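You operate a simulated robot arm through the tools that you are given. There is no shell and no other tool.

The job below is to be done with a simulated robot arm. You get a single attempt, and the scene is never put back.

TASK
Zero the yellow gauge, then feed the head in about 0.22 mm on it with the knob.
Fine: loosen the orange and black levers for it and tighten both again.
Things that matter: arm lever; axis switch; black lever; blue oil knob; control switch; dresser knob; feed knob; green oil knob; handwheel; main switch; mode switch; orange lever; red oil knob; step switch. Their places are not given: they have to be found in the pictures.

Only the result counts: the job must be done as asked and must still hold three seconds after the hand-in. Knocking over, shifting, dropping, spilling or breaking anything else fails it.

THE ROBOT
A 6-joint arm with a fingered hand, fixed in place. Base frame: the origin is at the foot of the arm, x ahead of it, y to its left, z up. Lengths are in m, angles in degrees, forces in N, time in s.
With the tool pointing down near the work surface it reaches from about 0.34 to 0.76 m from the base axis. Its first joint turns from -166.0 to 166.0 degrees. Payload 4 kg.
Tool frame: the origin (TCP) lies between the finger pads and is the grasp point; the fingertips stand 0.026 m ahead of it; z points along the fingers, y is the line along which they close. The gripper opens to 0.148 m. The gripper's body begins 0.073 m behind the TCP. The gripper is a hand of 3 fingers: y runs from the thumb to the fingers, the wrist lies at [0, 0, -0.239] in the tool frame, and closing takes about 1.5 s.
Orientation is told as [roll, pitch, yaw] about the base's x, y, z axes, in that order, counted from this pose: with the fingers straight down and closing along the base's y, the tool's x points along the base's -x, its y along +y and its z along -z.

THE INTERFACE
- The arm moves only by the tool servo_tool. Its argument "motion" is a list of rows, each a list of 6 numbers: the shift along the tool's x, y, z in m, then the turn, a rotation vector about the tool's x, y, z in degrees. In form: [[dx, dy, dz, ax, ay, az], ...]. A call has 1 to 20 rows; each row shifts and turns the commanded pose from where the row before left it, along the tool's axes as they then stand. "grip" is the finger opening in m, from 0 to 0.148, set as the call begins (left out, the last holds). Each row takes 0.2 s and may step no farther than 0.05 m and 8.6 degrees from the row before; otherwise, or with a gripper value out of range, the whole call is refused. Where a pose cannot be reached the arm comes as near as it can. A force on the tool above 40 N (or 10 N above the force at the start of the call, whichever is more), or a blocked arm, ends the call early, and 0.2 s more pass. The fingers move at their own pace (about 0.153 m/s each) and stop on an object; they squeeze with about 31 N. The grip force told is the motor's: it shows also when the fingers shut on nothing. Time passes only in rows, and 0.2 s behind the last, so rows that do not move let the fingers close. It gives the time, the measured TCP pose, the force on the tool (base axes), the opening and the grip force at its end, in the units of the frame above (readings bear some noise), with the torque about the TCP (base axes, N m) and any sound that the robot's microphone picked up, and new pictures: "views" is both (left out), scene, wrist or none.
- Cameras (640 x 400 px; columns grow to the right, rows downward): "scene" is fixed at [0.3996, 0.5012, 1.4701]; the picture's right is [-0.96, 0.27, 0.00], its down [0.09, 0.33, -0.94] and it looks along [-0.25, -0.90, -0.34] (base axes); focal length 355 px, centre (320, 200). "wrist" rides on the gripper at [0.068, -0.039, -0.09] in the tool frame; the picture's right is [0.50, 0.87, 0.00], its down [-0.66, 0.38, -0.65] and it looks along [-0.57, 0.33, 0.76] (tool axes); focal length 222 px, centre (320, 200).
- lift_body(by): slides the trunk up (or, below 0, down) by that many m; the arm rides with it, the base frame stays. It gives what a move gives, with no picture.
- move_fingers(finger1, finger2, thumb_bend): sets how far each is bent, from 0 (flat) to 100 (curled in); at 30 the hand is open as for a grip, at 70 the pads meet at the TCP. One left out holds its place. A second passes; each finger stops where it meets its share of the squeeze, and holds until it gets a number again. A gripper value or a shape takes the hand back. It gives what a move gives, with no picture; readings hold the bend of each and the force on the fingers (four entries, about 0 where the hand has none), thumb and palm.
- hand_shape(shape): the hand has 3 fingers and takes this shape, open, in about a second: jaw (thumb against the fingers, like two jaws); tri (thumb and two fingers); tip (a fingertip pinch); poke (one finger out to press); point (the index stretched); flat (the hand flat); cup (the hand cupped); fist (a fist). The gripper value then closes the fingers along that shape, each until it touches; the sizes above hold for jaw. It gives what a move gives, with no picture.
- probe_pixels(camera, pixels): there is no depth. For up to 12 entries [column, row, z] of the newest picture of that camera ("zoom" is the newest enlarged one), the place [x, y] in the base frame at which the ray of that pixel passes the height z, good to about 0.002 m. It takes no simulated time.
- inspect(camera, box): a new picture of the part [left, top, right, bottom] of that camera's present view, enlarged. It takes no simulated time.
- close_job(): hands the job in; it is judged then, once.

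Open the gripper and draw the arm clear of the work before you hand the job in, unless the task says otherwise.

The tools are called after "Emit:" as name(argument=value, ...) on one line, values as JSON. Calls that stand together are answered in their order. servo_tool: Moves the arm, as the interface text tells. Its arguments: {"type":"object","properties":{"motion":{"type":"array"},"grip":{"type":"number"},"views":{"type":"string","enum":["both","scene","wrist","none"]}},"required":["motion"]} The other tools are called the same way: lift_body (by) slides the trunk up or down; hand_shape (shape) gives the hand a shape; move_fingers (finger1, finger2, thumb_bend) moves the fingers one by one; probe_pixels (camera, pixels) gives the place at which the rays of pixels pass given heights; inspect (camera, box) takes an enlarged picture of a part of a camera's view; close_job () hands the job in.

At the start:

```text
clock: 0.0
position: [0.1514, -0.4679, 1.1948]
tool_rot: [0.0, 0.0, 0.0]
force: [0.4, -0.8, -0.4]
wrist_torque: [0.0, -0.01, 0.02]
finger_gap: 0.148
grip_force: 0.0
shape: jaw
bend: [30.0, 30.0, 30.0]
finger forces: [0.0, 0.0, 0.0, 0.1, 0.1, 0.0]
trunk travel left (down, up): [-0.525, 0.065]
```

scene: 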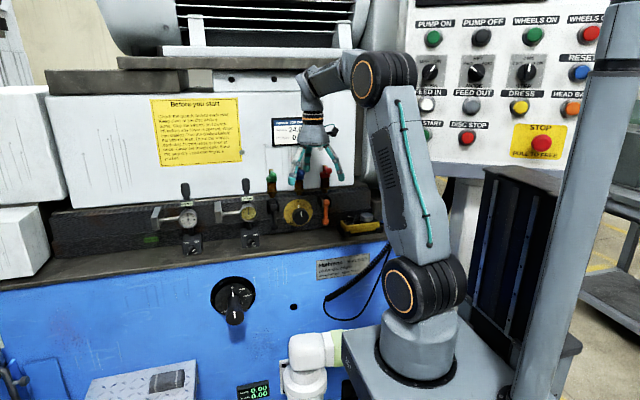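
wrist: 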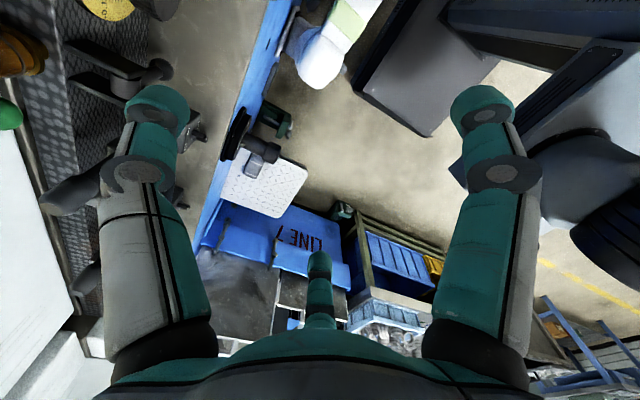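

The scene shows a machine with two gauges at about (188,217) and (248,211), levers near (270-325,190), and a control panel. I'll enlarge these parts first.

Emit:
inspect(camera="scene", box=[140, 160, 260, 260])

Emit:
inspect(camera="scene", box=[230, 150, 390, 250])

Emit:
inspect(camera="scene", box=[140, 80, 260, 170])

Emit:
inspect(camera="scene", box=[180, 240, 400, 400])

Emit:
inspect(camera="scene", box=[400, 0, 640, 180])

```text
4.00 times, centred on (200, 210) of scene
```

zoom: 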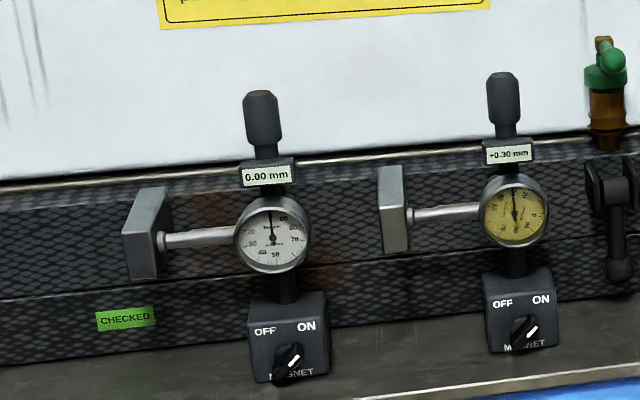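

```text
4.00 times, centred on (310, 200) of scene
```

zoom: 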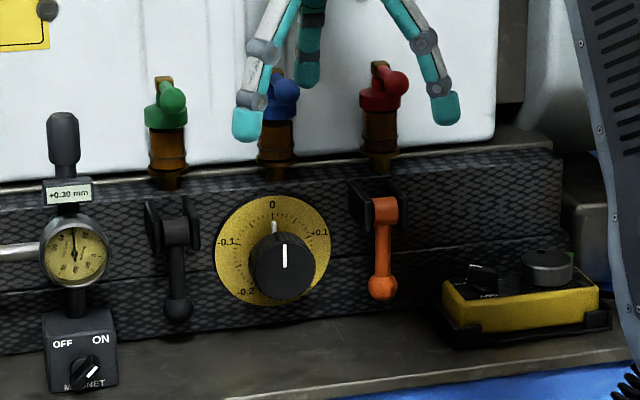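

```text
4.44 times, centred on (200, 125) of scene
```

zoom: 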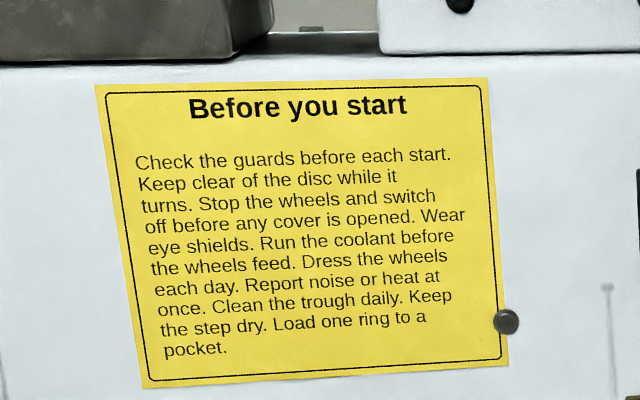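

```text
2.50 times, centred on (290, 320) of scene
```

zoom: 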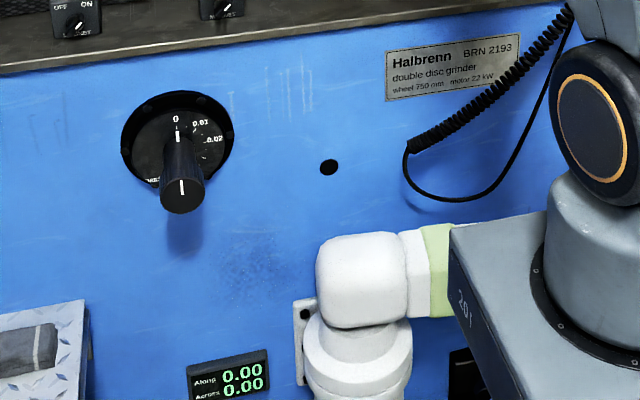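

```text
2.22 times, centred on (520, 90) of scene
```

zoom: 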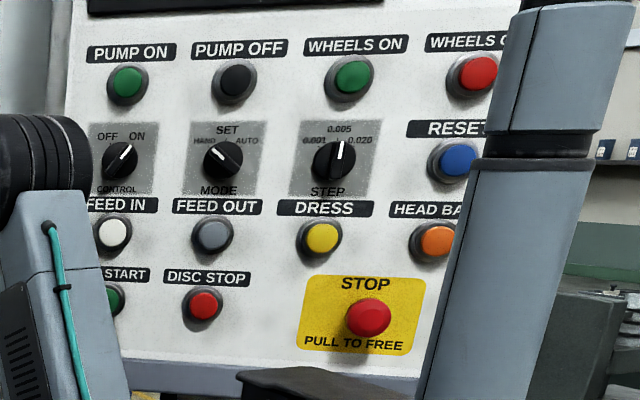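

The yellow gauge reads +0.30 mm. I'll enlarge the gauge, levers and knobs further to work out what each part is.

Emit:
inspect(camera="scene", box=[224, 172, 272, 202])

Emit:
inspect(camera="scene", box=[228, 194, 276, 224])

Emit:
inspect(camera="scene", box=[260, 180, 340, 235])

Emit:
inspect(camera="scene", box=[200, 270, 270, 330])

Emit:
inspect(camera="scene", box=[330, 200, 394, 240])

Emit:
inspect(camera="scene", box=[265, 110, 345, 165])

Emit:
inspect(camera="wrist", box=[0, 0, 220, 160])

```text
13.33 times, centred on (248, 187) of scene
```

zoom: 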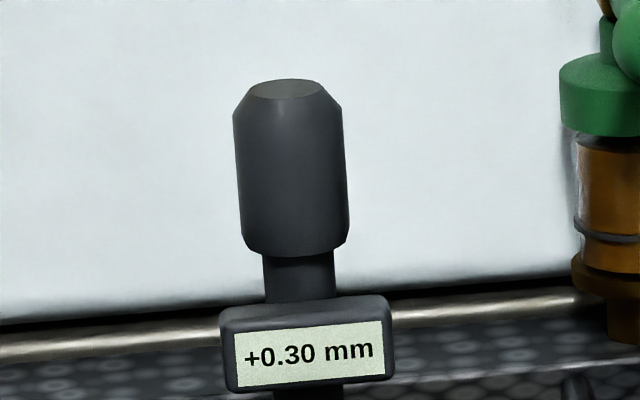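

```text
13.33 times, centred on (252, 209) of scene
```

zoom: 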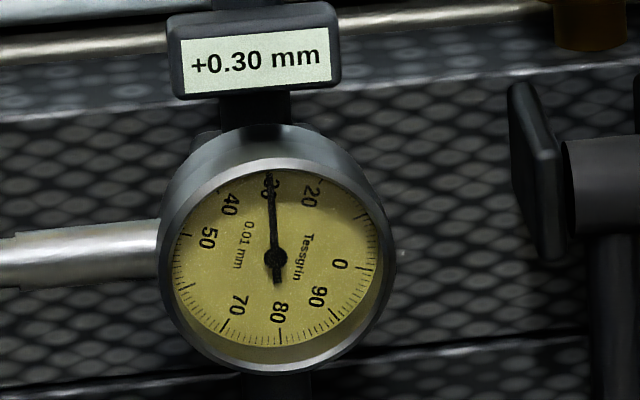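

```text
7.27 times, centred on (300, 208) of scene
```

zoom: 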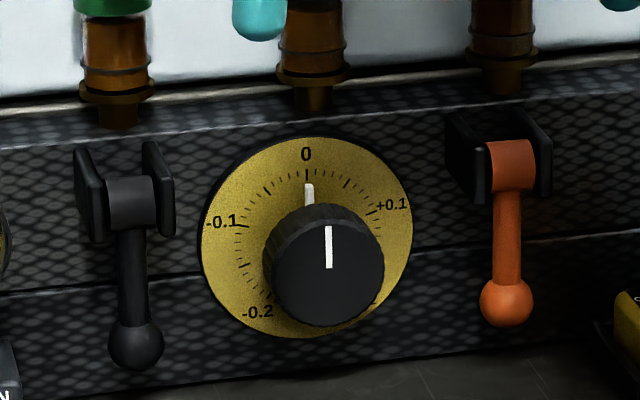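

```text
6.67 times, centred on (235, 300) of scene
```

zoom: 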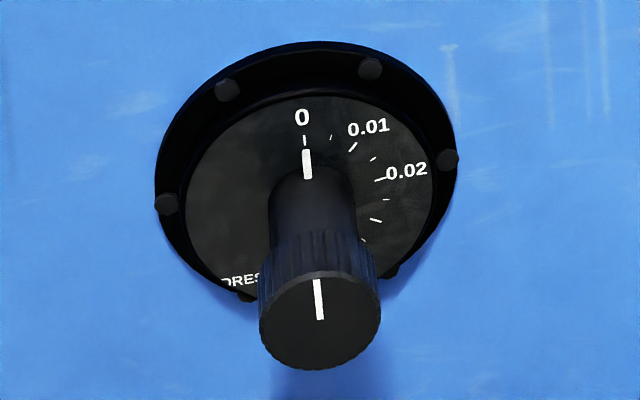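

```text
10.00 times, centred on (362, 220) of scene
```

zoom: 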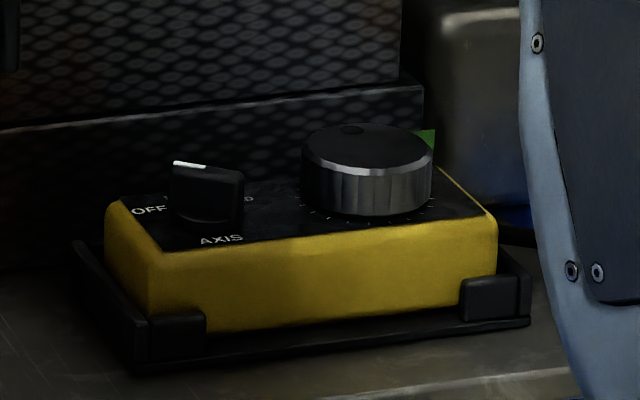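

```text
7.27 times, centred on (305, 138) of scene
```

zoom: 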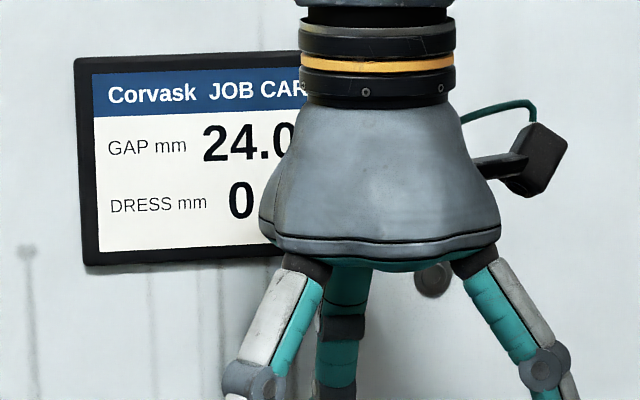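

```text
2.50 times, centred on (110, 80) of wrist
```

zoom: 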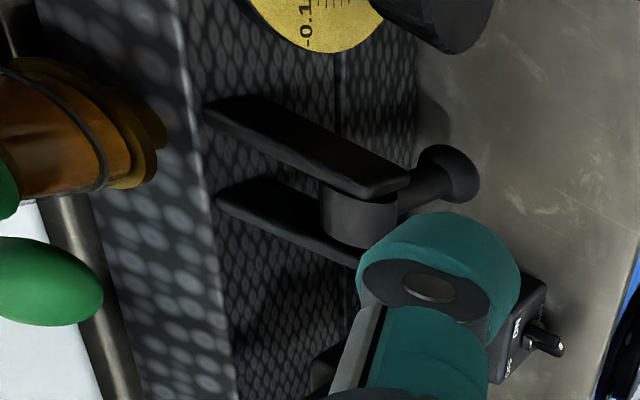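

The yellow dial gauge's face is turned (30 sits under the needle), so its rim must be turned. The black and orange clamp levers flank the yellow feed dial. I'll triangulate the black lever ball, at scene (275,228) and wrist (179,69), plus some other points.

Emit:
probe_pixels(camera="scene", pixels=[[274.8, 227.7, 0.9], [274.8, 227.7, 0.93], [274.8, 227.7, 0.96], [248.6, 209, 1.0], [248.6, 209, 0.97], [301, 212, 1.0], [301, 212, 0.97], [325, 221, 0.93], [325, 221, 0.96]])

Emit:
probe_pixels(camera="wrist", pixels=[[179, 69, 0.9], [179, 69, 0.93], [179, 69, 0.96]])

```text
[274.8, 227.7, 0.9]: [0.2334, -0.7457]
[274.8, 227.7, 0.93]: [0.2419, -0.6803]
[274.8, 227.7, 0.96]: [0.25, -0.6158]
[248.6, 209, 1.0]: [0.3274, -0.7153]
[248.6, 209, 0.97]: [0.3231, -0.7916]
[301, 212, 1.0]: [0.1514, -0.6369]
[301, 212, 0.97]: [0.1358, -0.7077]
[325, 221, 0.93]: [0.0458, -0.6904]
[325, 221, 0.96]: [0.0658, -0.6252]
```

```text
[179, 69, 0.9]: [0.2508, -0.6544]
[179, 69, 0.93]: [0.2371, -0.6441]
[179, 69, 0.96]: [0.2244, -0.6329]
```

The black ball is near (0.243, -0.66, 0.94). I'll turn the hand to point at the machine (towards -y), while backing off and shifting +x.

Emit:
servo_tool(motion=[[-0.01, 0.01, 0, 8.2, 0, 0], [-0.01, 0.01, 0, 8.2, 0, 0], [-0.01, 0.01, 0, 8.2, 0, 0], [-0.01, 0.005, 0, 8.2, 0, 0], [-0.01, 0, 0, 8.2, 0, 0], [-0.01, 0, 0, 8.2, 0, 0], [-0.01, 0, 0, 8.2, 0, 0], [-0.01, 0, 0, 8.2, 0, 0], [-0.01, 0, 0, 8.2, 0, 0], [-0.01, 0, 0, 8.2, 0, 0], [-0.01, 0, 0, 8.0, 0, 0]])

```text
clock: 2.4
position: [0.1467, -0.4261, 1.2848]
tool_rot: [-89.4, 0.4, -0.4]
force: [0.5, 0.5, -0.2]
wrist_torque: [-0.02, -0.03, 0.03]
finger_gap: 0.1478
grip_force: 0.0
shape: jaw
bend: [30.0, 30.0, 30.0]
finger forces: [0.0, 0.0, 0.0, 0.0, 0.0, 0.0]
out of reach, approached as far as the arm can: row 2, 3, 4, 5, 6, 7, 9, 10, 11
trunk travel left (down, up): [-0.525, 0.065]
```

scene: 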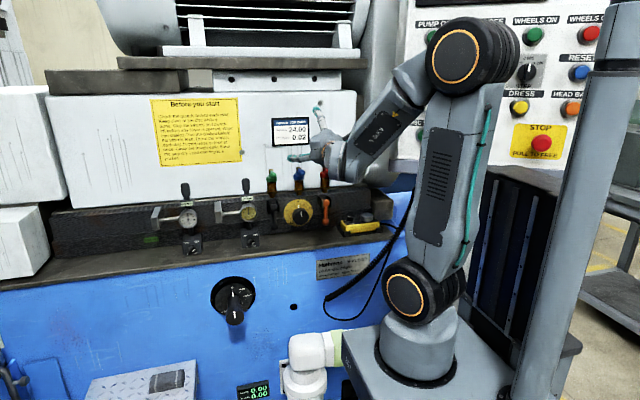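
wrist: 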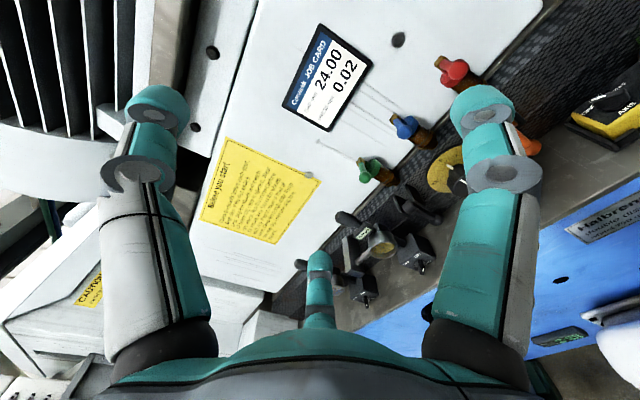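

The display on the machine reads 24.00 / 0.02, and the hand is too high for reach. I'll lower the trunk so that the arm is level with the knobs.

Emit:
lift_body(by=-0.2)

Emit:
servo_tool(motion=[[0, 0, 0, 0, 0, 0]])

```text
clock: 4.6
position: [0.1469, -0.4256, 1.0855]
tool_rot: [-89.4, 0.4, -0.5]
force: [0.7, 0.3, 0.2]
wrist_torque: [0.01, 0.03, -0.02]
finger_gap: 0.1481
grip_force: 0.0
shape: jaw
bend: [30.0, 30.0, 30.0]
finger forces: [0.0, 0.0, 0.0, 0.1, 0.0, 0.0]
trunk travel left (down, up): [-0.325, 0.265]
```

```text
clock: 5.0
position: [0.1474, -0.4264, 1.0874]
tool_rot: [-89.4, 0.4, -0.3]
force: [-0.1, 0.2, 0.1]
wrist_torque: [0.01, 0.02, 0.02]
finger_gap: 0.1478
grip_force: 0.0
shape: jaw
bend: [30.0, 30.0, 30.0]
finger forces: [0.0, 0.1, 0.1, 0.0, 0.0, 0.1]
trunk travel left (down, up): [-0.325, 0.265]
```

scene: 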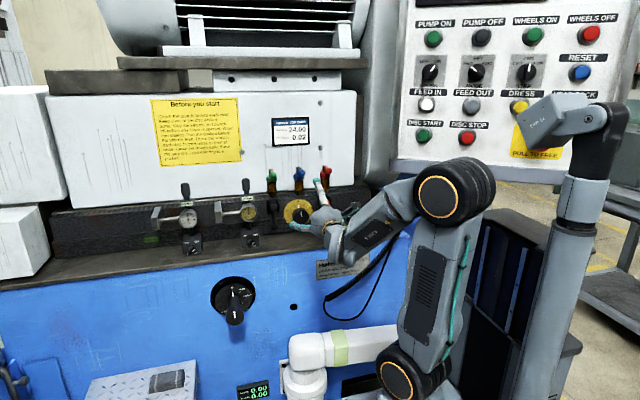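
wrist: 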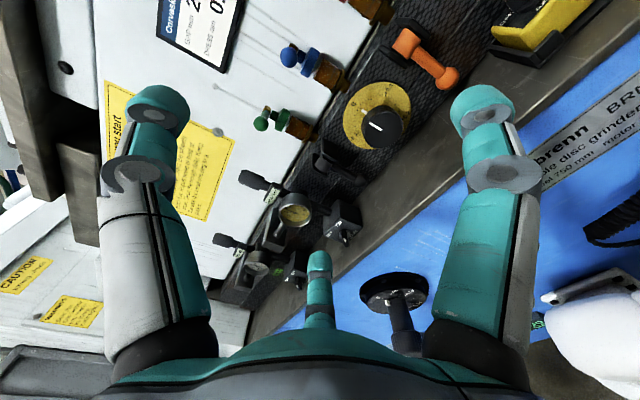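

The wrist camera now sees the gauges at about (295,212), the feed knob at (380,128) and the orange lever at (425,60). I'll enlarge it and triangulate.

Emit:
inspect(camera="wrist", box=[220, 150, 380, 290])

Emit:
inspect(camera="wrist", box=[300, 0, 500, 180])

Emit:
inspect(camera="scene", box=[200, 170, 340, 260])

```text
2.86 times, centred on (300, 220) of wrist
```

zoom: 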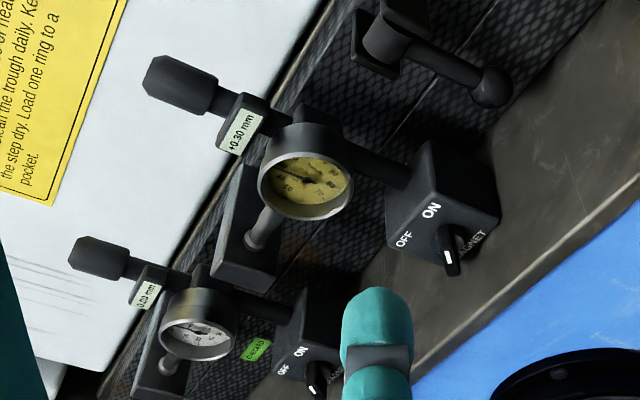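

```text
2.22 times, centred on (400, 90) of wrist
```

zoom: 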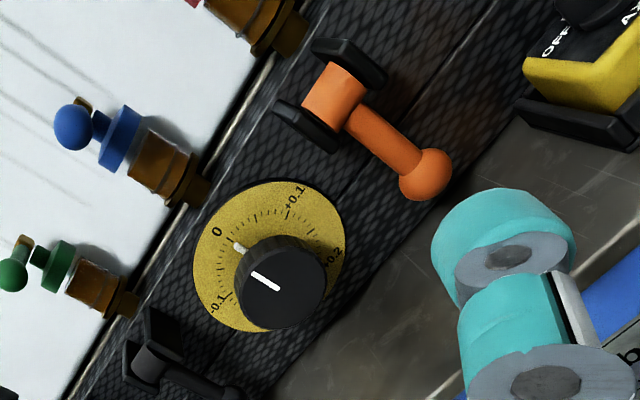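

```text
4.44 times, centred on (270, 215) of scene
```

zoom: 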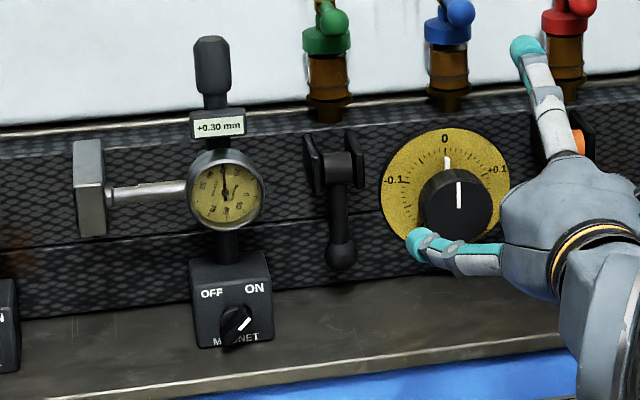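

Next I'll probe matching points in both cameras: gauge rim centre, knob face, orange and black balls and pivots, and the gauge handle.

Emit:
probe_pixels(camera="scene", pixels=[[248.85, 213.9, 0.95], [248.85, 213.9, 1.05], [301, 217.4, 0.95], [301, 217.4, 1.05], [325.9, 222.2, 0.9], [325.9, 222.2, 1.0], [274.8, 227.7, 0.9], [274.8, 227.7, 1.0], [326.1, 203.2, 1.0], [326.1, 203.2, 1.1], [245.6, 184.4, 1.05], [245.6, 184.4, 1.15]])

Emit:
probe_pixels(camera="wrist", pixels=[[295.1, 215, 0.95], [295.1, 215, 1.05], [382.9, 129, 0.95], [382.9, 129, 1.05], [448.2, 78.75, 0.9], [448.2, 78.75, 1.0], [359.5, 180.8, 0.9], [359.5, 180.8, 1.0], [406.75, 42.75, 1.0], [406.75, 42.75, 1.1], [251, 179, 1.05], [251, 179, 1.07]])

```text
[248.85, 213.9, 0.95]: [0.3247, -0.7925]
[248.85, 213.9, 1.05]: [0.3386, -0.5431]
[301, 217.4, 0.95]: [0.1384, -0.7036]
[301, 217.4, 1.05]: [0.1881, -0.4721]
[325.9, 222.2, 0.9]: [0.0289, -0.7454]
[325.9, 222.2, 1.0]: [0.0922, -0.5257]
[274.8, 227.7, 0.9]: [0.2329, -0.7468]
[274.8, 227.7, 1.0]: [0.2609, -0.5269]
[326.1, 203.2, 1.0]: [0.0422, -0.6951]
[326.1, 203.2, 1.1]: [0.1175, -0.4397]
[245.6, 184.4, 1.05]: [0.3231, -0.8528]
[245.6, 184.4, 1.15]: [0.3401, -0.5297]
```

```text
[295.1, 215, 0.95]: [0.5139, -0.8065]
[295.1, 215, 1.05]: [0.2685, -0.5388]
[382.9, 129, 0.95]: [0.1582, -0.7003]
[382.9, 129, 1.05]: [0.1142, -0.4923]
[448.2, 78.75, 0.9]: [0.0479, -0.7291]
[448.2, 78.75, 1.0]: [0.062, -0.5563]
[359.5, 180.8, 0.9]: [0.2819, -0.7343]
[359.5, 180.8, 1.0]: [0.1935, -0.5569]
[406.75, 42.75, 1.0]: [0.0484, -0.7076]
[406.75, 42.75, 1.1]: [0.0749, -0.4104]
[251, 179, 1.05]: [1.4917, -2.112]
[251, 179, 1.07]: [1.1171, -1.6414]
```

The points agree well: gauge rim centre (0.335, -0.610, 1.023), feed knob face (0.149, -0.655, 0.971), black ball (0.245, -0.657, 0.942), orange ball (0.053, -0.661, 0.939). I'll move in front of the gauge while staying back from it.

Emit:
servo_tool(motion=[[-0.03, 0, 0, 0, 0, 0], [-0.03, 0, 0, 0, 0, 0], [-0.03, 0, 0, 0, 0, 0]])

```text
clock: 5.8
position: [0.2357, -0.4287, 1.0868]
tool_rot: [-89.4, 0.4, -0.5]
force: [0.1, 0.1, 0.0]
wrist_torque: [0.02, 0.03, 0.0]
finger_gap: 0.1479
grip_force: 0.1
shape: jaw
bend: [30.0, 30.0, 30.0]
finger forces: [0.0, 0.0, 0.0, 0.1, 0.0, 0.0]
trunk travel left (down, up): [-0.325, 0.265]
```

scene: 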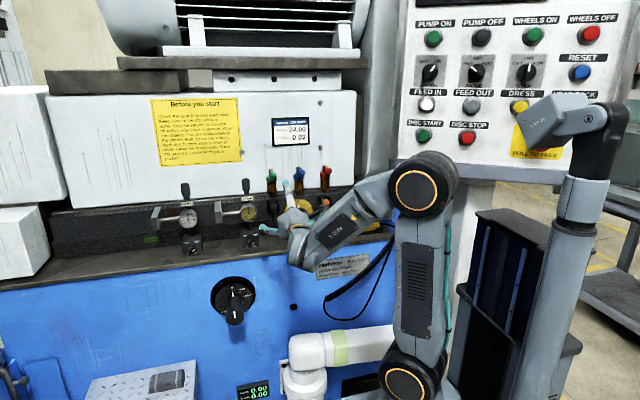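
wrist: 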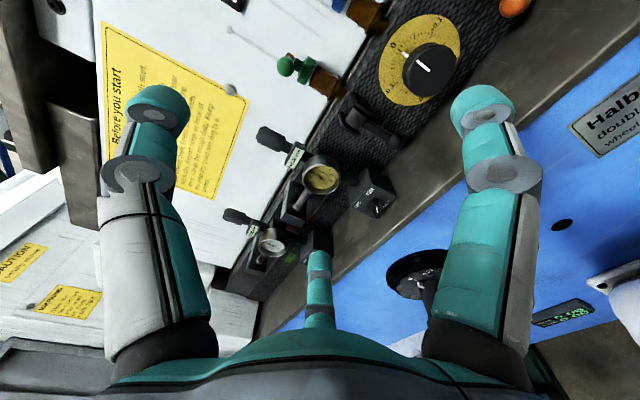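

The arm follows well. I'll go in front of the gauge at about (0.335, -0.50, 1.023).

Emit:
servo_tool(motion=[[-0.025, 0.016, 0.015, 0.6, 0, 0], [-0.025, 0.016, 0.015, 0, 0, 0], [-0.025, 0.016, 0.015, 0, 0, 0], [-0.025, 0.016, 0.015, 0, 0, 0]])

```text
clock: 6.8
position: [0.3383, -0.4895, 1.0248]
tool_rot: [-89.8, 0.5, -0.6]
force: [0.5, 0.4, 0.5]
wrist_torque: [-0.01, 0.01, 0.02]
finger_gap: 0.1481
grip_force: 0.0
shape: jaw
bend: [30.0, 30.0, 30.0]
finger forces: [0.0, 0.0, 0.0, 0.0, 0.1, 0.1]
out of reach, approached as far as the arm can: row 4
trunk travel left (down, up): [-0.325, 0.265]
```

scene: 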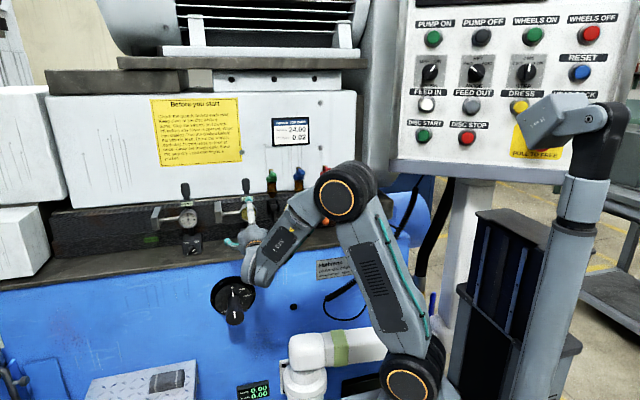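
wrist: 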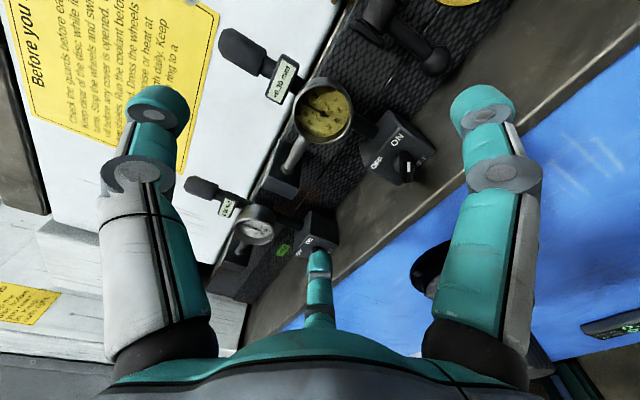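

Row 4 was reported as just out of reach, so I'll test a small forward move to learn whether this configuration limits me.

Emit:
servo_tool(motion=[[0, 0, 0.015, 0, 0, 0], [0, 0, 0.015, 0, 0, 0]], views="none")

Emit:
inspect(camera="wrist", box=[240, 40, 400, 150])

```text
clock: 7.4
position: [0.3391, -0.5192, 1.0259]
tool_rot: [-90.0, 0.3, -0.4]
force: [-0.3, -1.1, -0.1]
wrist_torque: [0.01, -0.02, 0.02]
finger_gap: 0.148
grip_force: 0.1
shape: jaw
bend: [30.0, 30.0, 30.0]
finger forces: [0.1, 0.0, 0.0, 0.0, 0.0, 0.0]
trunk travel left (down, up): [-0.325, 0.265]
```

```text
3.64 times, centred on (320, 95) of wrist
```

zoom: 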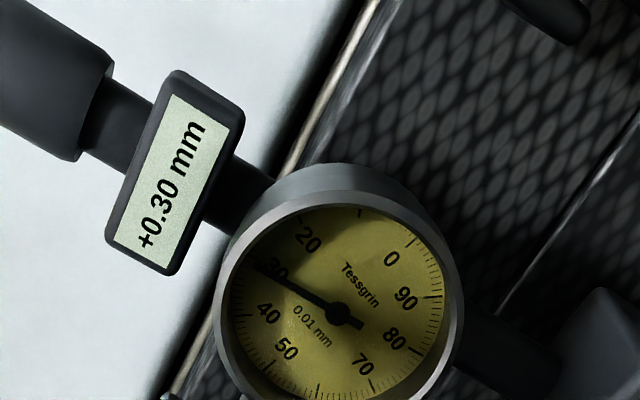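

Reach is fine here. I'll turn the hand about its axis by about +54° so that the dial rim can then be turned back counter-clockwise.

Emit:
servo_tool(motion=[[0, 0, 0, 0, 0, 8.5], [0, 0, 0, 0, 0, 8.5], [0, 0, 0, 0, 0, 8.5], [0, 0, 0, 0, 0, 8.5], [0, 0, 0, 0, 0, 8.5], [0, 0, 0, 0, 0, 8.5], [0, 0, 0, 0, 0, 4]], grip=0.11)

```text
clock: 9.0
position: [0.4116, -0.5747, 1.2291]
tool_rot: [-89.2, -54.5, -1.1]
force: [-0.4, 0.8, -0.5]
wrist_torque: [0.03, -0.05, 0.0]
finger_gap: 0.1106
grip_force: 0.0
shape: jaw
bend: [26.0, 26.0, 56.0]
finger forces: [0.0, 0.0, 0.0, 0.1, 0.1, 0.1]
out of reach, approached as far as the arm can: row 1, 2, 3, 4, 5, 6, 7
trunk travel left (down, up): [-0.325, 0.265]
```

scene: 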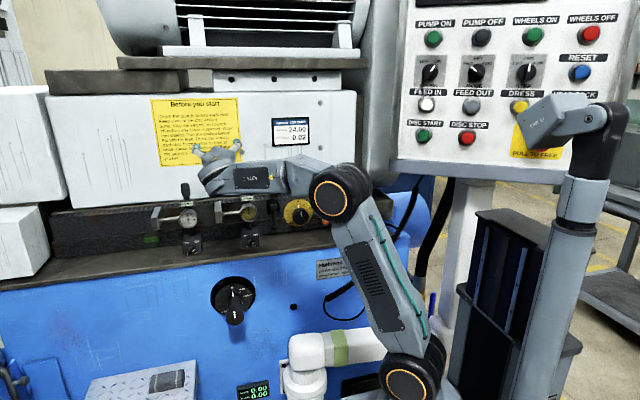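
wrist: 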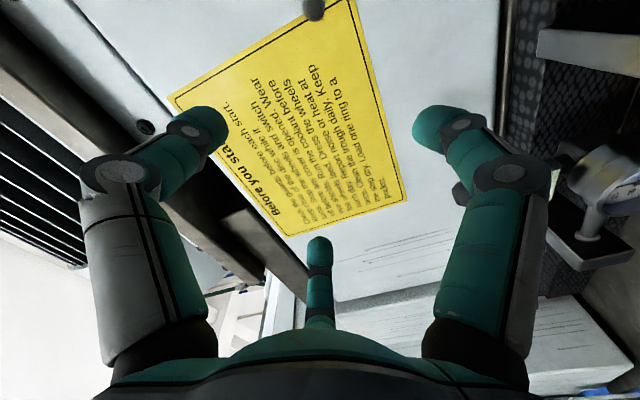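

The arm drifted away because that turn direction runs into a joint limit. I'll back off from the machine, undo the turn, and only use turns in the negative direction.

Emit:
servo_tool(motion=[[0, 0, -0.03, 0, 0, 0], [0, 0, -0.03, 0, 0, 0], [0, 0, -0.02, 0, 0, -8.4], [0, 0, 0, 0, 0, -8.4], [0, 0, 0, 0, 0, -8.4], [0, 0, 0, 0, 0, -8.4], [0, 0, 0, 0, 0, -8.4], [0, 0, 0, 0, 0, -8.4], [0, 0, 0, 0, 0, -8.4]])

```text
clock: 11.0
position: [0.4143, -0.5, 1.2469]
tool_rot: [-90.0, 4.3, -0.4]
force: [0.3, 0.9, -1.6]
wrist_torque: [0.0, 0.0, 0.0]
finger_gap: 0.1104
grip_force: 0.0
shape: jaw
bend: [26.0, 26.0, 56.0]
finger forces: [0.0, 0.1, 0.1, 0.1, 0.1, 0.0]
out of reach, approached as far as the arm can: row 1, 2
trunk travel left (down, up): [-0.325, 0.265]
```

scene: 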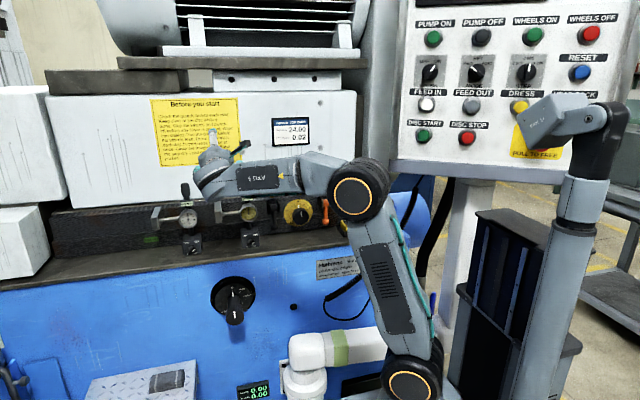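
wrist: 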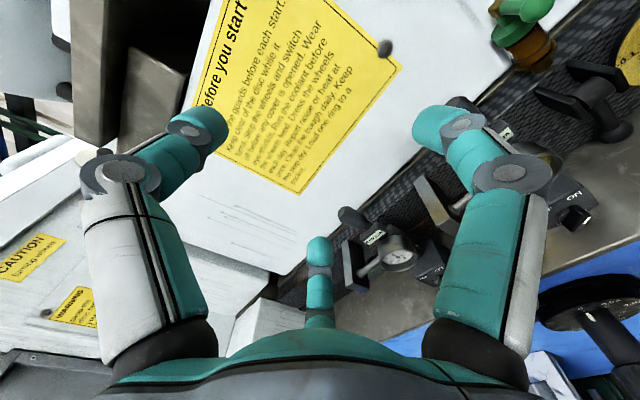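

The hand is safe now at (0.414, -0.50, 1.247). I'll move it back in front of the gauge, well clear of it.

Emit:
servo_tool(motion=[[0.0105, 0.038, 0.003, 0, 0, 0], [0.0105, 0.038, 0.003, 0, 0, 0], [0.0105, 0.038, 0.003, 0, 0, 0], [0.0105, 0.038, 0.003, 0, 0, 0], [0.0105, 0.038, 0.003, 0, 0, 0], [0.0105, 0.038, 0.003, 0, 0, 0]])

```text
clock: 12.4
position: [0.3353, -0.5154, 1.0239]
tool_rot: [-90.0, 4.2, -0.4]
force: [0.4, 0.8, 1.4]
wrist_torque: [0.02, -0.01, 0.06]
finger_gap: 0.1102
grip_force: 0.1
shape: jaw
bend: [26.0, 26.0, 56.0]
finger forces: [0.1, 0.0, 0.0, 0.0, 0.1, 0.0]
trunk travel left (down, up): [-0.325, 0.265]
```

scene: 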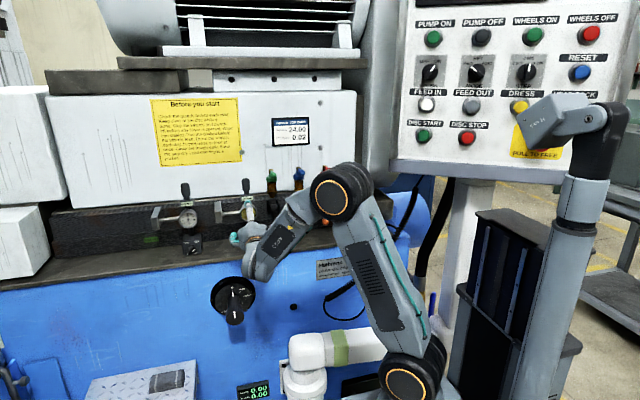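
wrist: 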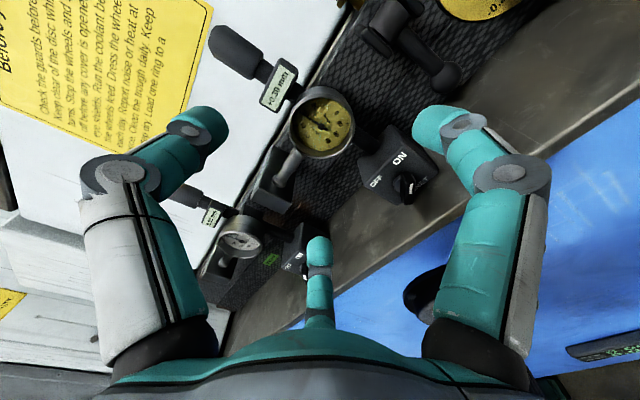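

The gauge rim is at about (322,121) in the wrist view, near the hand axis. I'll zoom in to check the centering before going forward.

Emit:
inspect(camera="wrist", box=[250, 50, 400, 200])

Emit:
inspect(camera="scene", box=[215, 170, 295, 250])

```text
2.67 times, centred on (325, 125) of wrist
```

zoom: 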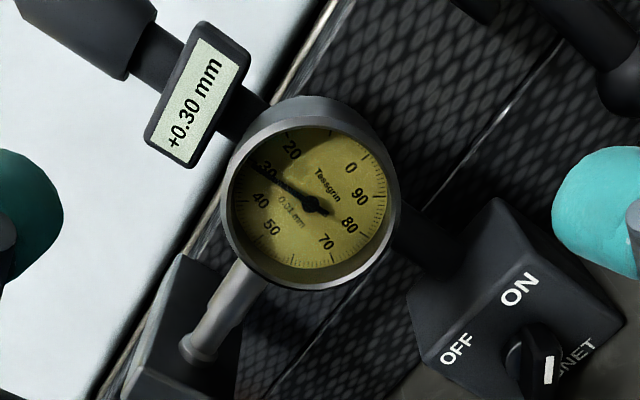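

```text
5.00 times, centred on (255, 210) of scene
```

zoom: 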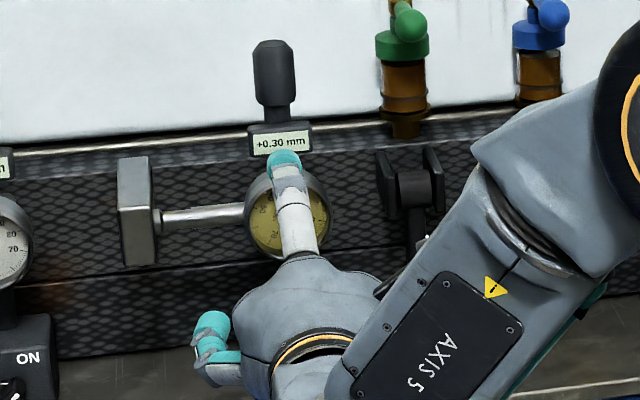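

Centering is within 2 mm. Before advancing I'll check the depth of the tag above the dial so that the thumb will not hit it.

Emit:
probe_pixels(camera="scene", pixels=[[247.2, 198.6, 1.05], [247.2, 198.6, 1.1]])

Emit:
probe_pixels(camera="wrist", pixels=[[279.3, 88.6, 1.05], [279.3, 88.6, 1.06], [322, 128, 1.02], [322, 128, 1.03]])

```text
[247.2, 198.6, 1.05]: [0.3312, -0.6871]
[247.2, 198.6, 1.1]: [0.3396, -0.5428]
```

```text
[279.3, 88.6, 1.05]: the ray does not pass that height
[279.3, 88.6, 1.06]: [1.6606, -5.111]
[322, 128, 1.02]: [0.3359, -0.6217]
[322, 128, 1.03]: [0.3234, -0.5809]
```

The tag's front is at y≈-0.636, so fingertips may go to about -0.630 (TCP -0.604). I'll advance to -0.59 first.

Emit:
servo_tool(motion=[[0, 0, 0.025, 0, 0, 0], [0, 0, 0.025, 0, 0, 0], [0, 0, 0.025, 0, 0, 0]])

Emit:
inspect(camera="wrist", box=[100, 50, 540, 325])

Emit:
inspect(camera="scene", box=[215, 170, 295, 250])

```text
clock: 13.2
position: [0.3349, -0.5912, 1.0242]
tool_rot: [-90.0, 4.2, -0.4]
force: [-1.0, 0.5, 0.1]
wrist_torque: [-0.01, -0.04, 0.01]
finger_gap: 0.1105
grip_force: 0.0
shape: jaw
bend: [26.0, 26.0, 56.0]
finger forces: [0.0, 0.0, 0.0, 0.0, 0.0, 0.1]
trunk travel left (down, up): [-0.325, 0.265]
```

scene: 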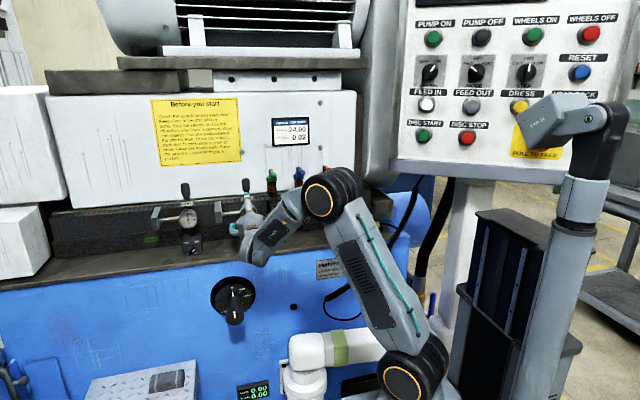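
wrist: 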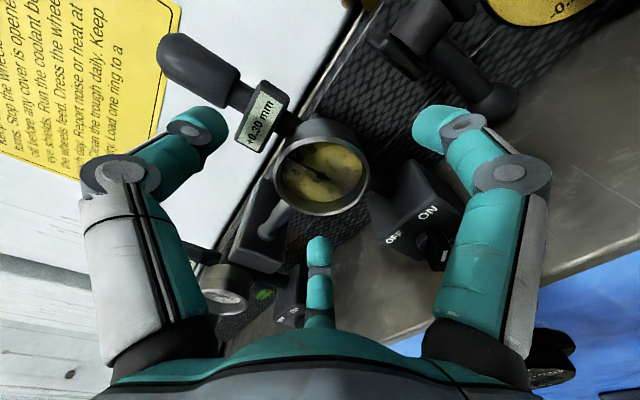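

```text
1.45 times, centred on (320, 188) of wrist
```

zoom: 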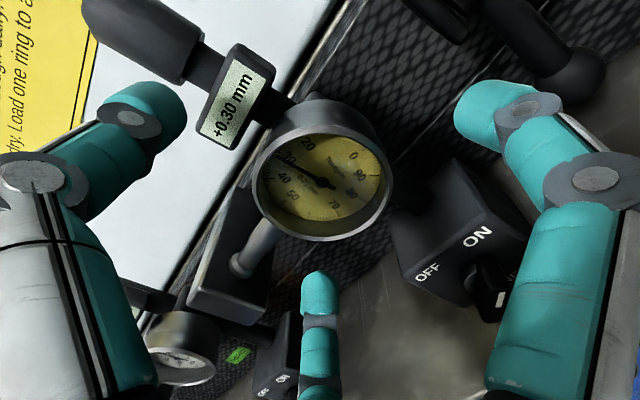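

```text
5.00 times, centred on (255, 210) of scene
```

zoom: 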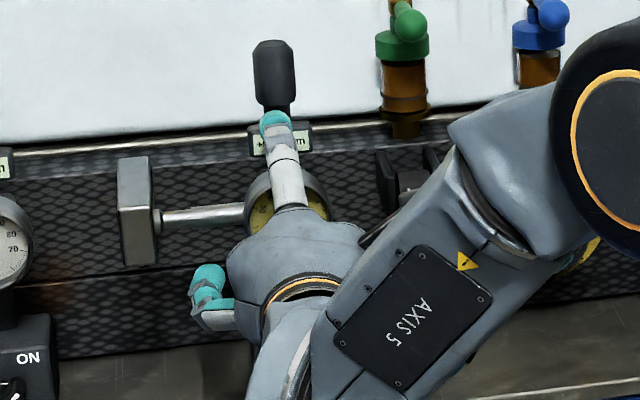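

There is clearance all round. I'll advance 12 mm more and then close onto the rim.

Emit:
servo_tool(motion=[[0, 0, 0.012, 0, 0, 0]], views="none")

Emit:
servo_tool(motion=[[0, 0, 0, 0, 0, 0], [0, 0, 0, 0, 0, 0], [0, 0, 0, 0, 0, 0], [0, 0, 0, 0, 0, 0]], grip=0.05)

Emit:
inspect(camera="wrist", box=[160, 50, 480, 250])

Emit:
inspect(camera="scene", box=[215, 170, 295, 250])

```text
clock: 13.6
position: [0.3351, -0.6035, 1.024]
tool_rot: [-90.0, 4.2, -0.4]
force: [-0.1, 0.2, 0.2]
wrist_torque: [-0.02, 0.01, -0.01]
finger_gap: 0.1101
grip_force: 0.0
shape: jaw
bend: [26.0, 26.0, 56.0]
finger forces: [0.1, 0.0, 0.1, 0.0, 0.0, 0.0]
trunk travel left (down, up): [-0.325, 0.265]
```

```text
clock: 14.6
position: [0.3343, -0.6033, 1.0243]
tool_rot: [-90.0, 4.2, -0.4]
force: [1.8, -3.1, 2.4]
wrist_torque: [-0.05, -0.02, -0.02]
finger_gap: 0.0515
grip_force: 30.9
shape: jaw
bend: [77.0, 77.0, 70.0]
finger forces: [25.6, 24.3, 0.1, 0.1, 28.4, 0.0]
trunk travel left (down, up): [-0.325, 0.265]
```

scene: 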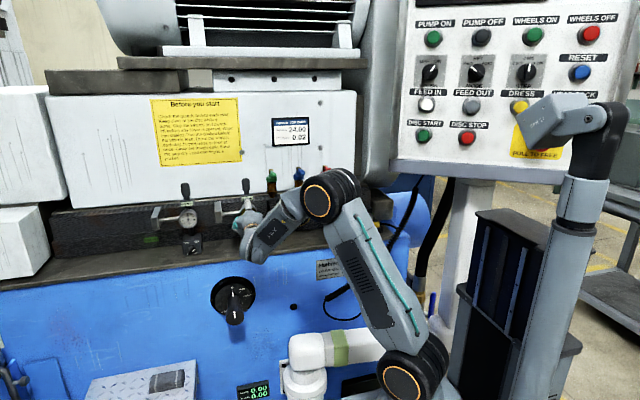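
wrist: 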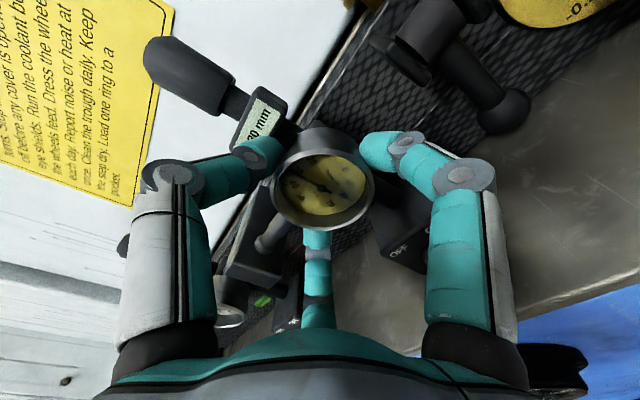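

```text
2.00 times, centred on (320, 150) of wrist
```

zoom: 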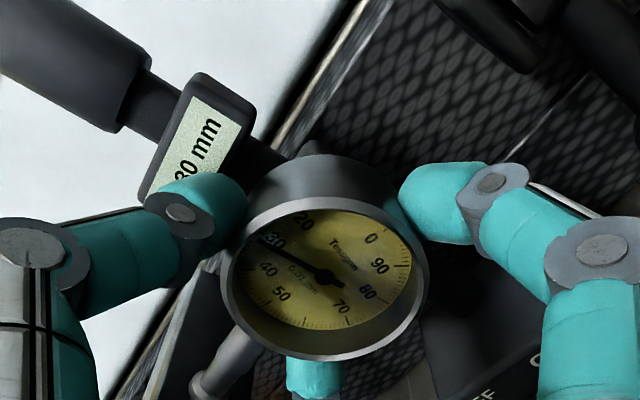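

```text
5.00 times, centred on (255, 210) of scene
```

zoom: 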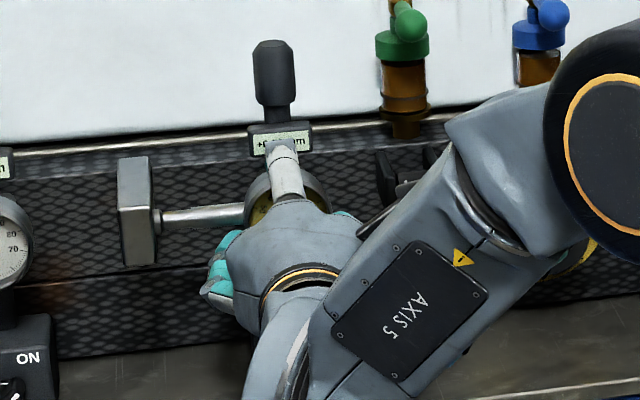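

The rim is held evenly by all three fingers. I'll try a small turn of -16° and look at the dial.

Emit:
servo_tool(motion=[[0, 0, 0, 0, 0, -5], [0, 0, 0, 0, 0, -5], [0, 0, 0, 0, 0, -6]])

Emit:
inspect(camera="wrist", box=[160, 50, 480, 250])

```text
clock: 15.4
position: [0.3354, -0.6044, 1.0242]
tool_rot: [-90.0, 20.3, -0.4]
force: [4.7, -1.4, 6.3]
wrist_torque: [-0.12, -0.16, 0.04]
finger_gap: 0.0501
grip_force: 30.9
shape: jaw
bend: [77.0, 77.0, 70.0]
finger forces: [27.7, 24.2, 0.1, 0.0, 28.3, 0.0]
trunk travel left (down, up): [-0.325, 0.265]
```

scene: 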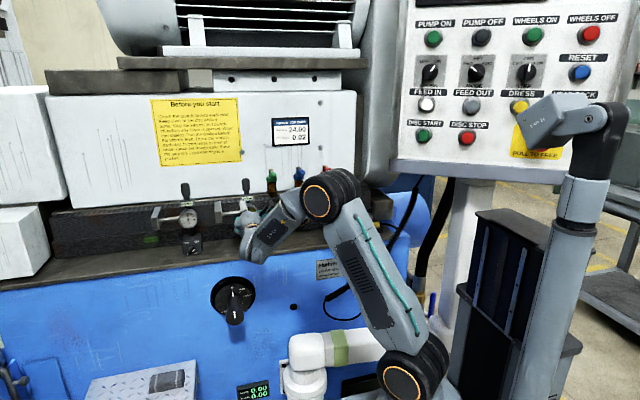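
wrist: 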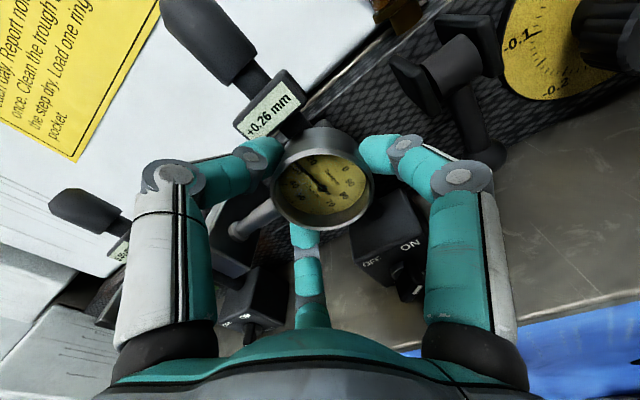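

```text
2.00 times, centred on (320, 150) of wrist
```

zoom: 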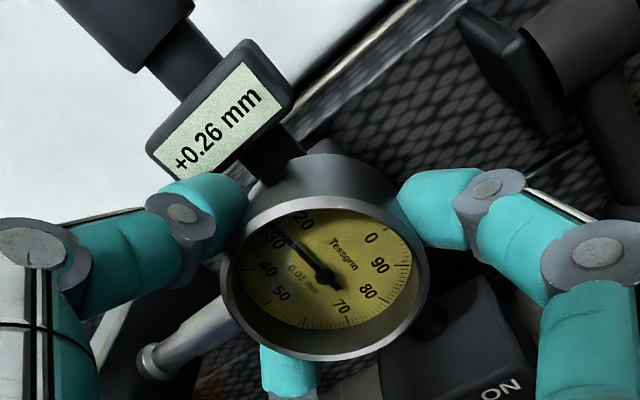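

The gauge follows: +0.26 now, at 3.6° per 0.01 mm. I'll continue with -32° and keep watching the readings.

Emit:
servo_tool(motion=[[0, 0, 0, 0, 0, -5.3], [0, 0, 0, 0, 0, -5.3], [0, 0, 0, 0, 0, -5.3], [0, 0, 0, 0, 0, -5.3], [0, 0, 0, 0, 0, -5.3], [0, 0, 0, 0, 0, -5.5]])

Emit:
inspect(camera="wrist", box=[160, 50, 480, 250])

```text
clock: 16.6
position: [0.3369, -0.6029, 1.0345]
tool_rot: [-91.5, 44.5, -1.5]
force: [1.9, 7.7, 17.0]
wrist_torque: [-0.38, -0.75, 0.38]
finger_gap: 0.0436
grip_force: 31.1
shape: jaw
bend: [77.0, 79.0, 69.0]
finger forces: [29.2, 42.2, 0.0, 0.0, 31.9, 0.1]
trunk travel left (down, up): [-0.325, 0.265]
stopped in row 5: the force on the tool passed its limit at 43 N (the readings are from after the stop); the commanded pose is now the measured one
```

scene: 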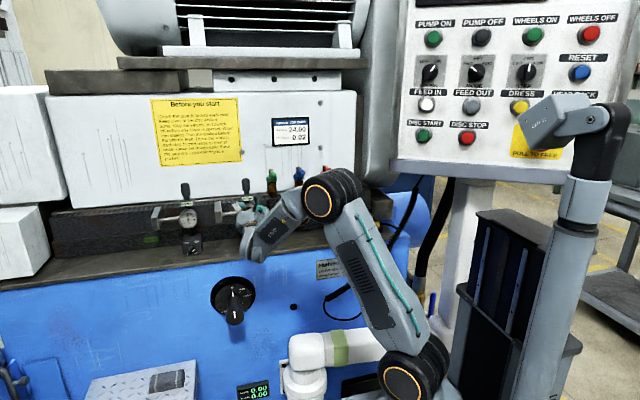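
wrist: 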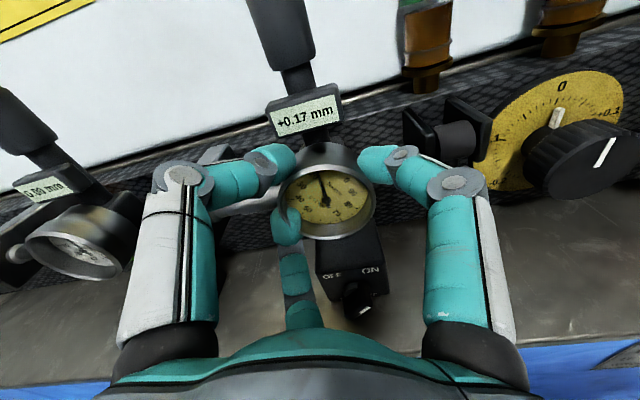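

```text
2.00 times, centred on (320, 150) of wrist
```

zoom: 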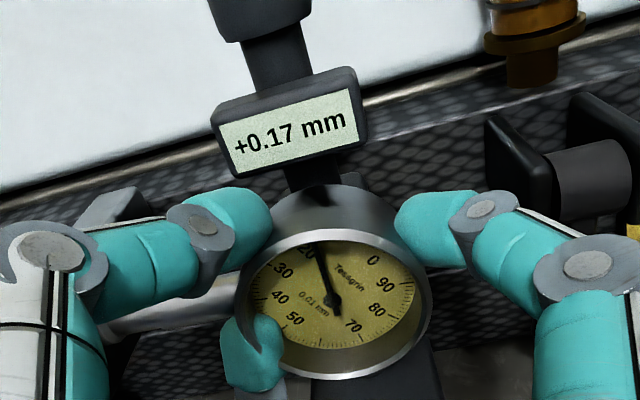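

The gauge reads +0.17, but the lower finger has ridden over the rim's front, most likely pushed by the magnet box below. I'll open a little and back off, then regrip with the lower fingers clear of the bottom.

Emit:
servo_tool(motion=[[0, 0, 0, 0, 0, 0], [0, 0, -0.008, 0, 0, 0], [0, 0, -0.02, 0, 0, 0], [0, 0, -0.02, 0, 0, 0]], grip=0.075)

Emit:
inspect(camera="wrist", box=[160, 50, 480, 250])

Emit:
inspect(camera="scene", box=[200, 170, 280, 250])

```text
clock: 17.6
position: [0.3342, -0.5566, 1.0276]
tool_rot: [-90.9, 44.7, -1.0]
force: [0.9, 0.1, -0.1]
wrist_torque: [-0.01, -0.03, -0.04]
finger_gap: 0.0747
grip_force: 0.0
shape: jaw
bend: [36.0, 36.0, 70.0]
finger forces: [0.1, 0.0, 0.0, 0.0, 0.1, 0.0]
trunk travel left (down, up): [-0.325, 0.265]
```

scene: 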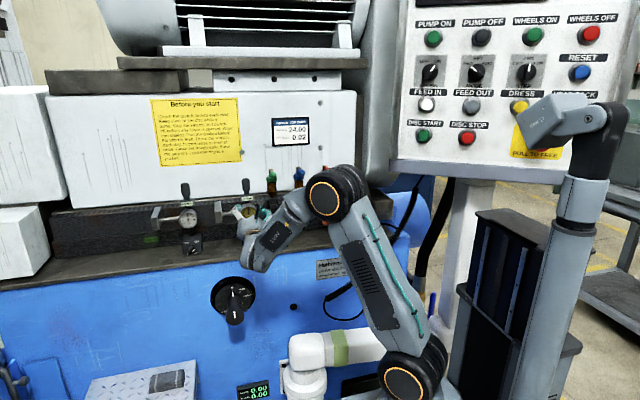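
wrist: 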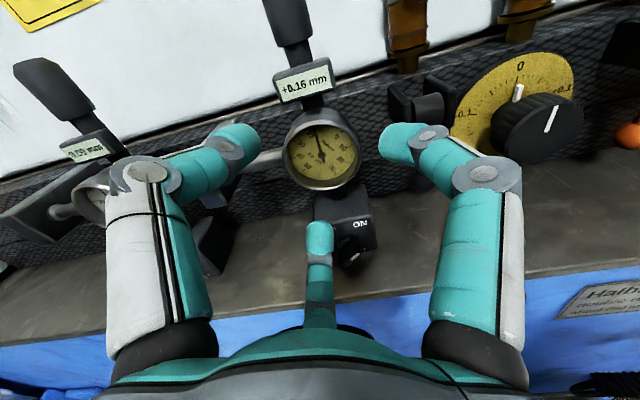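

```text
2.00 times, centred on (320, 150) of wrist
```

zoom: 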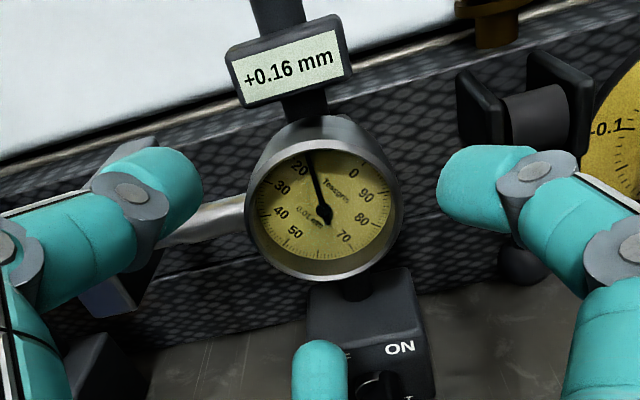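

```text
5.00 times, centred on (240, 210) of scene
```

zoom: 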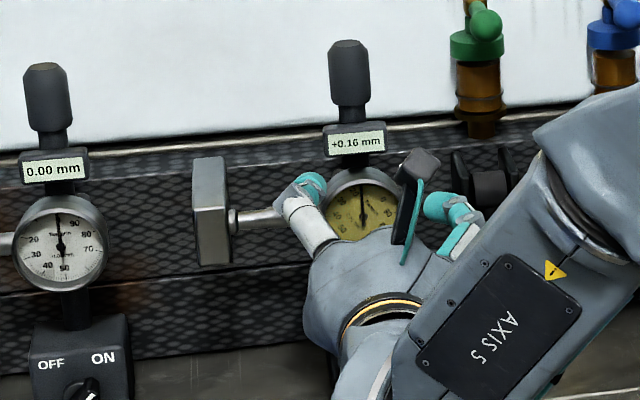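

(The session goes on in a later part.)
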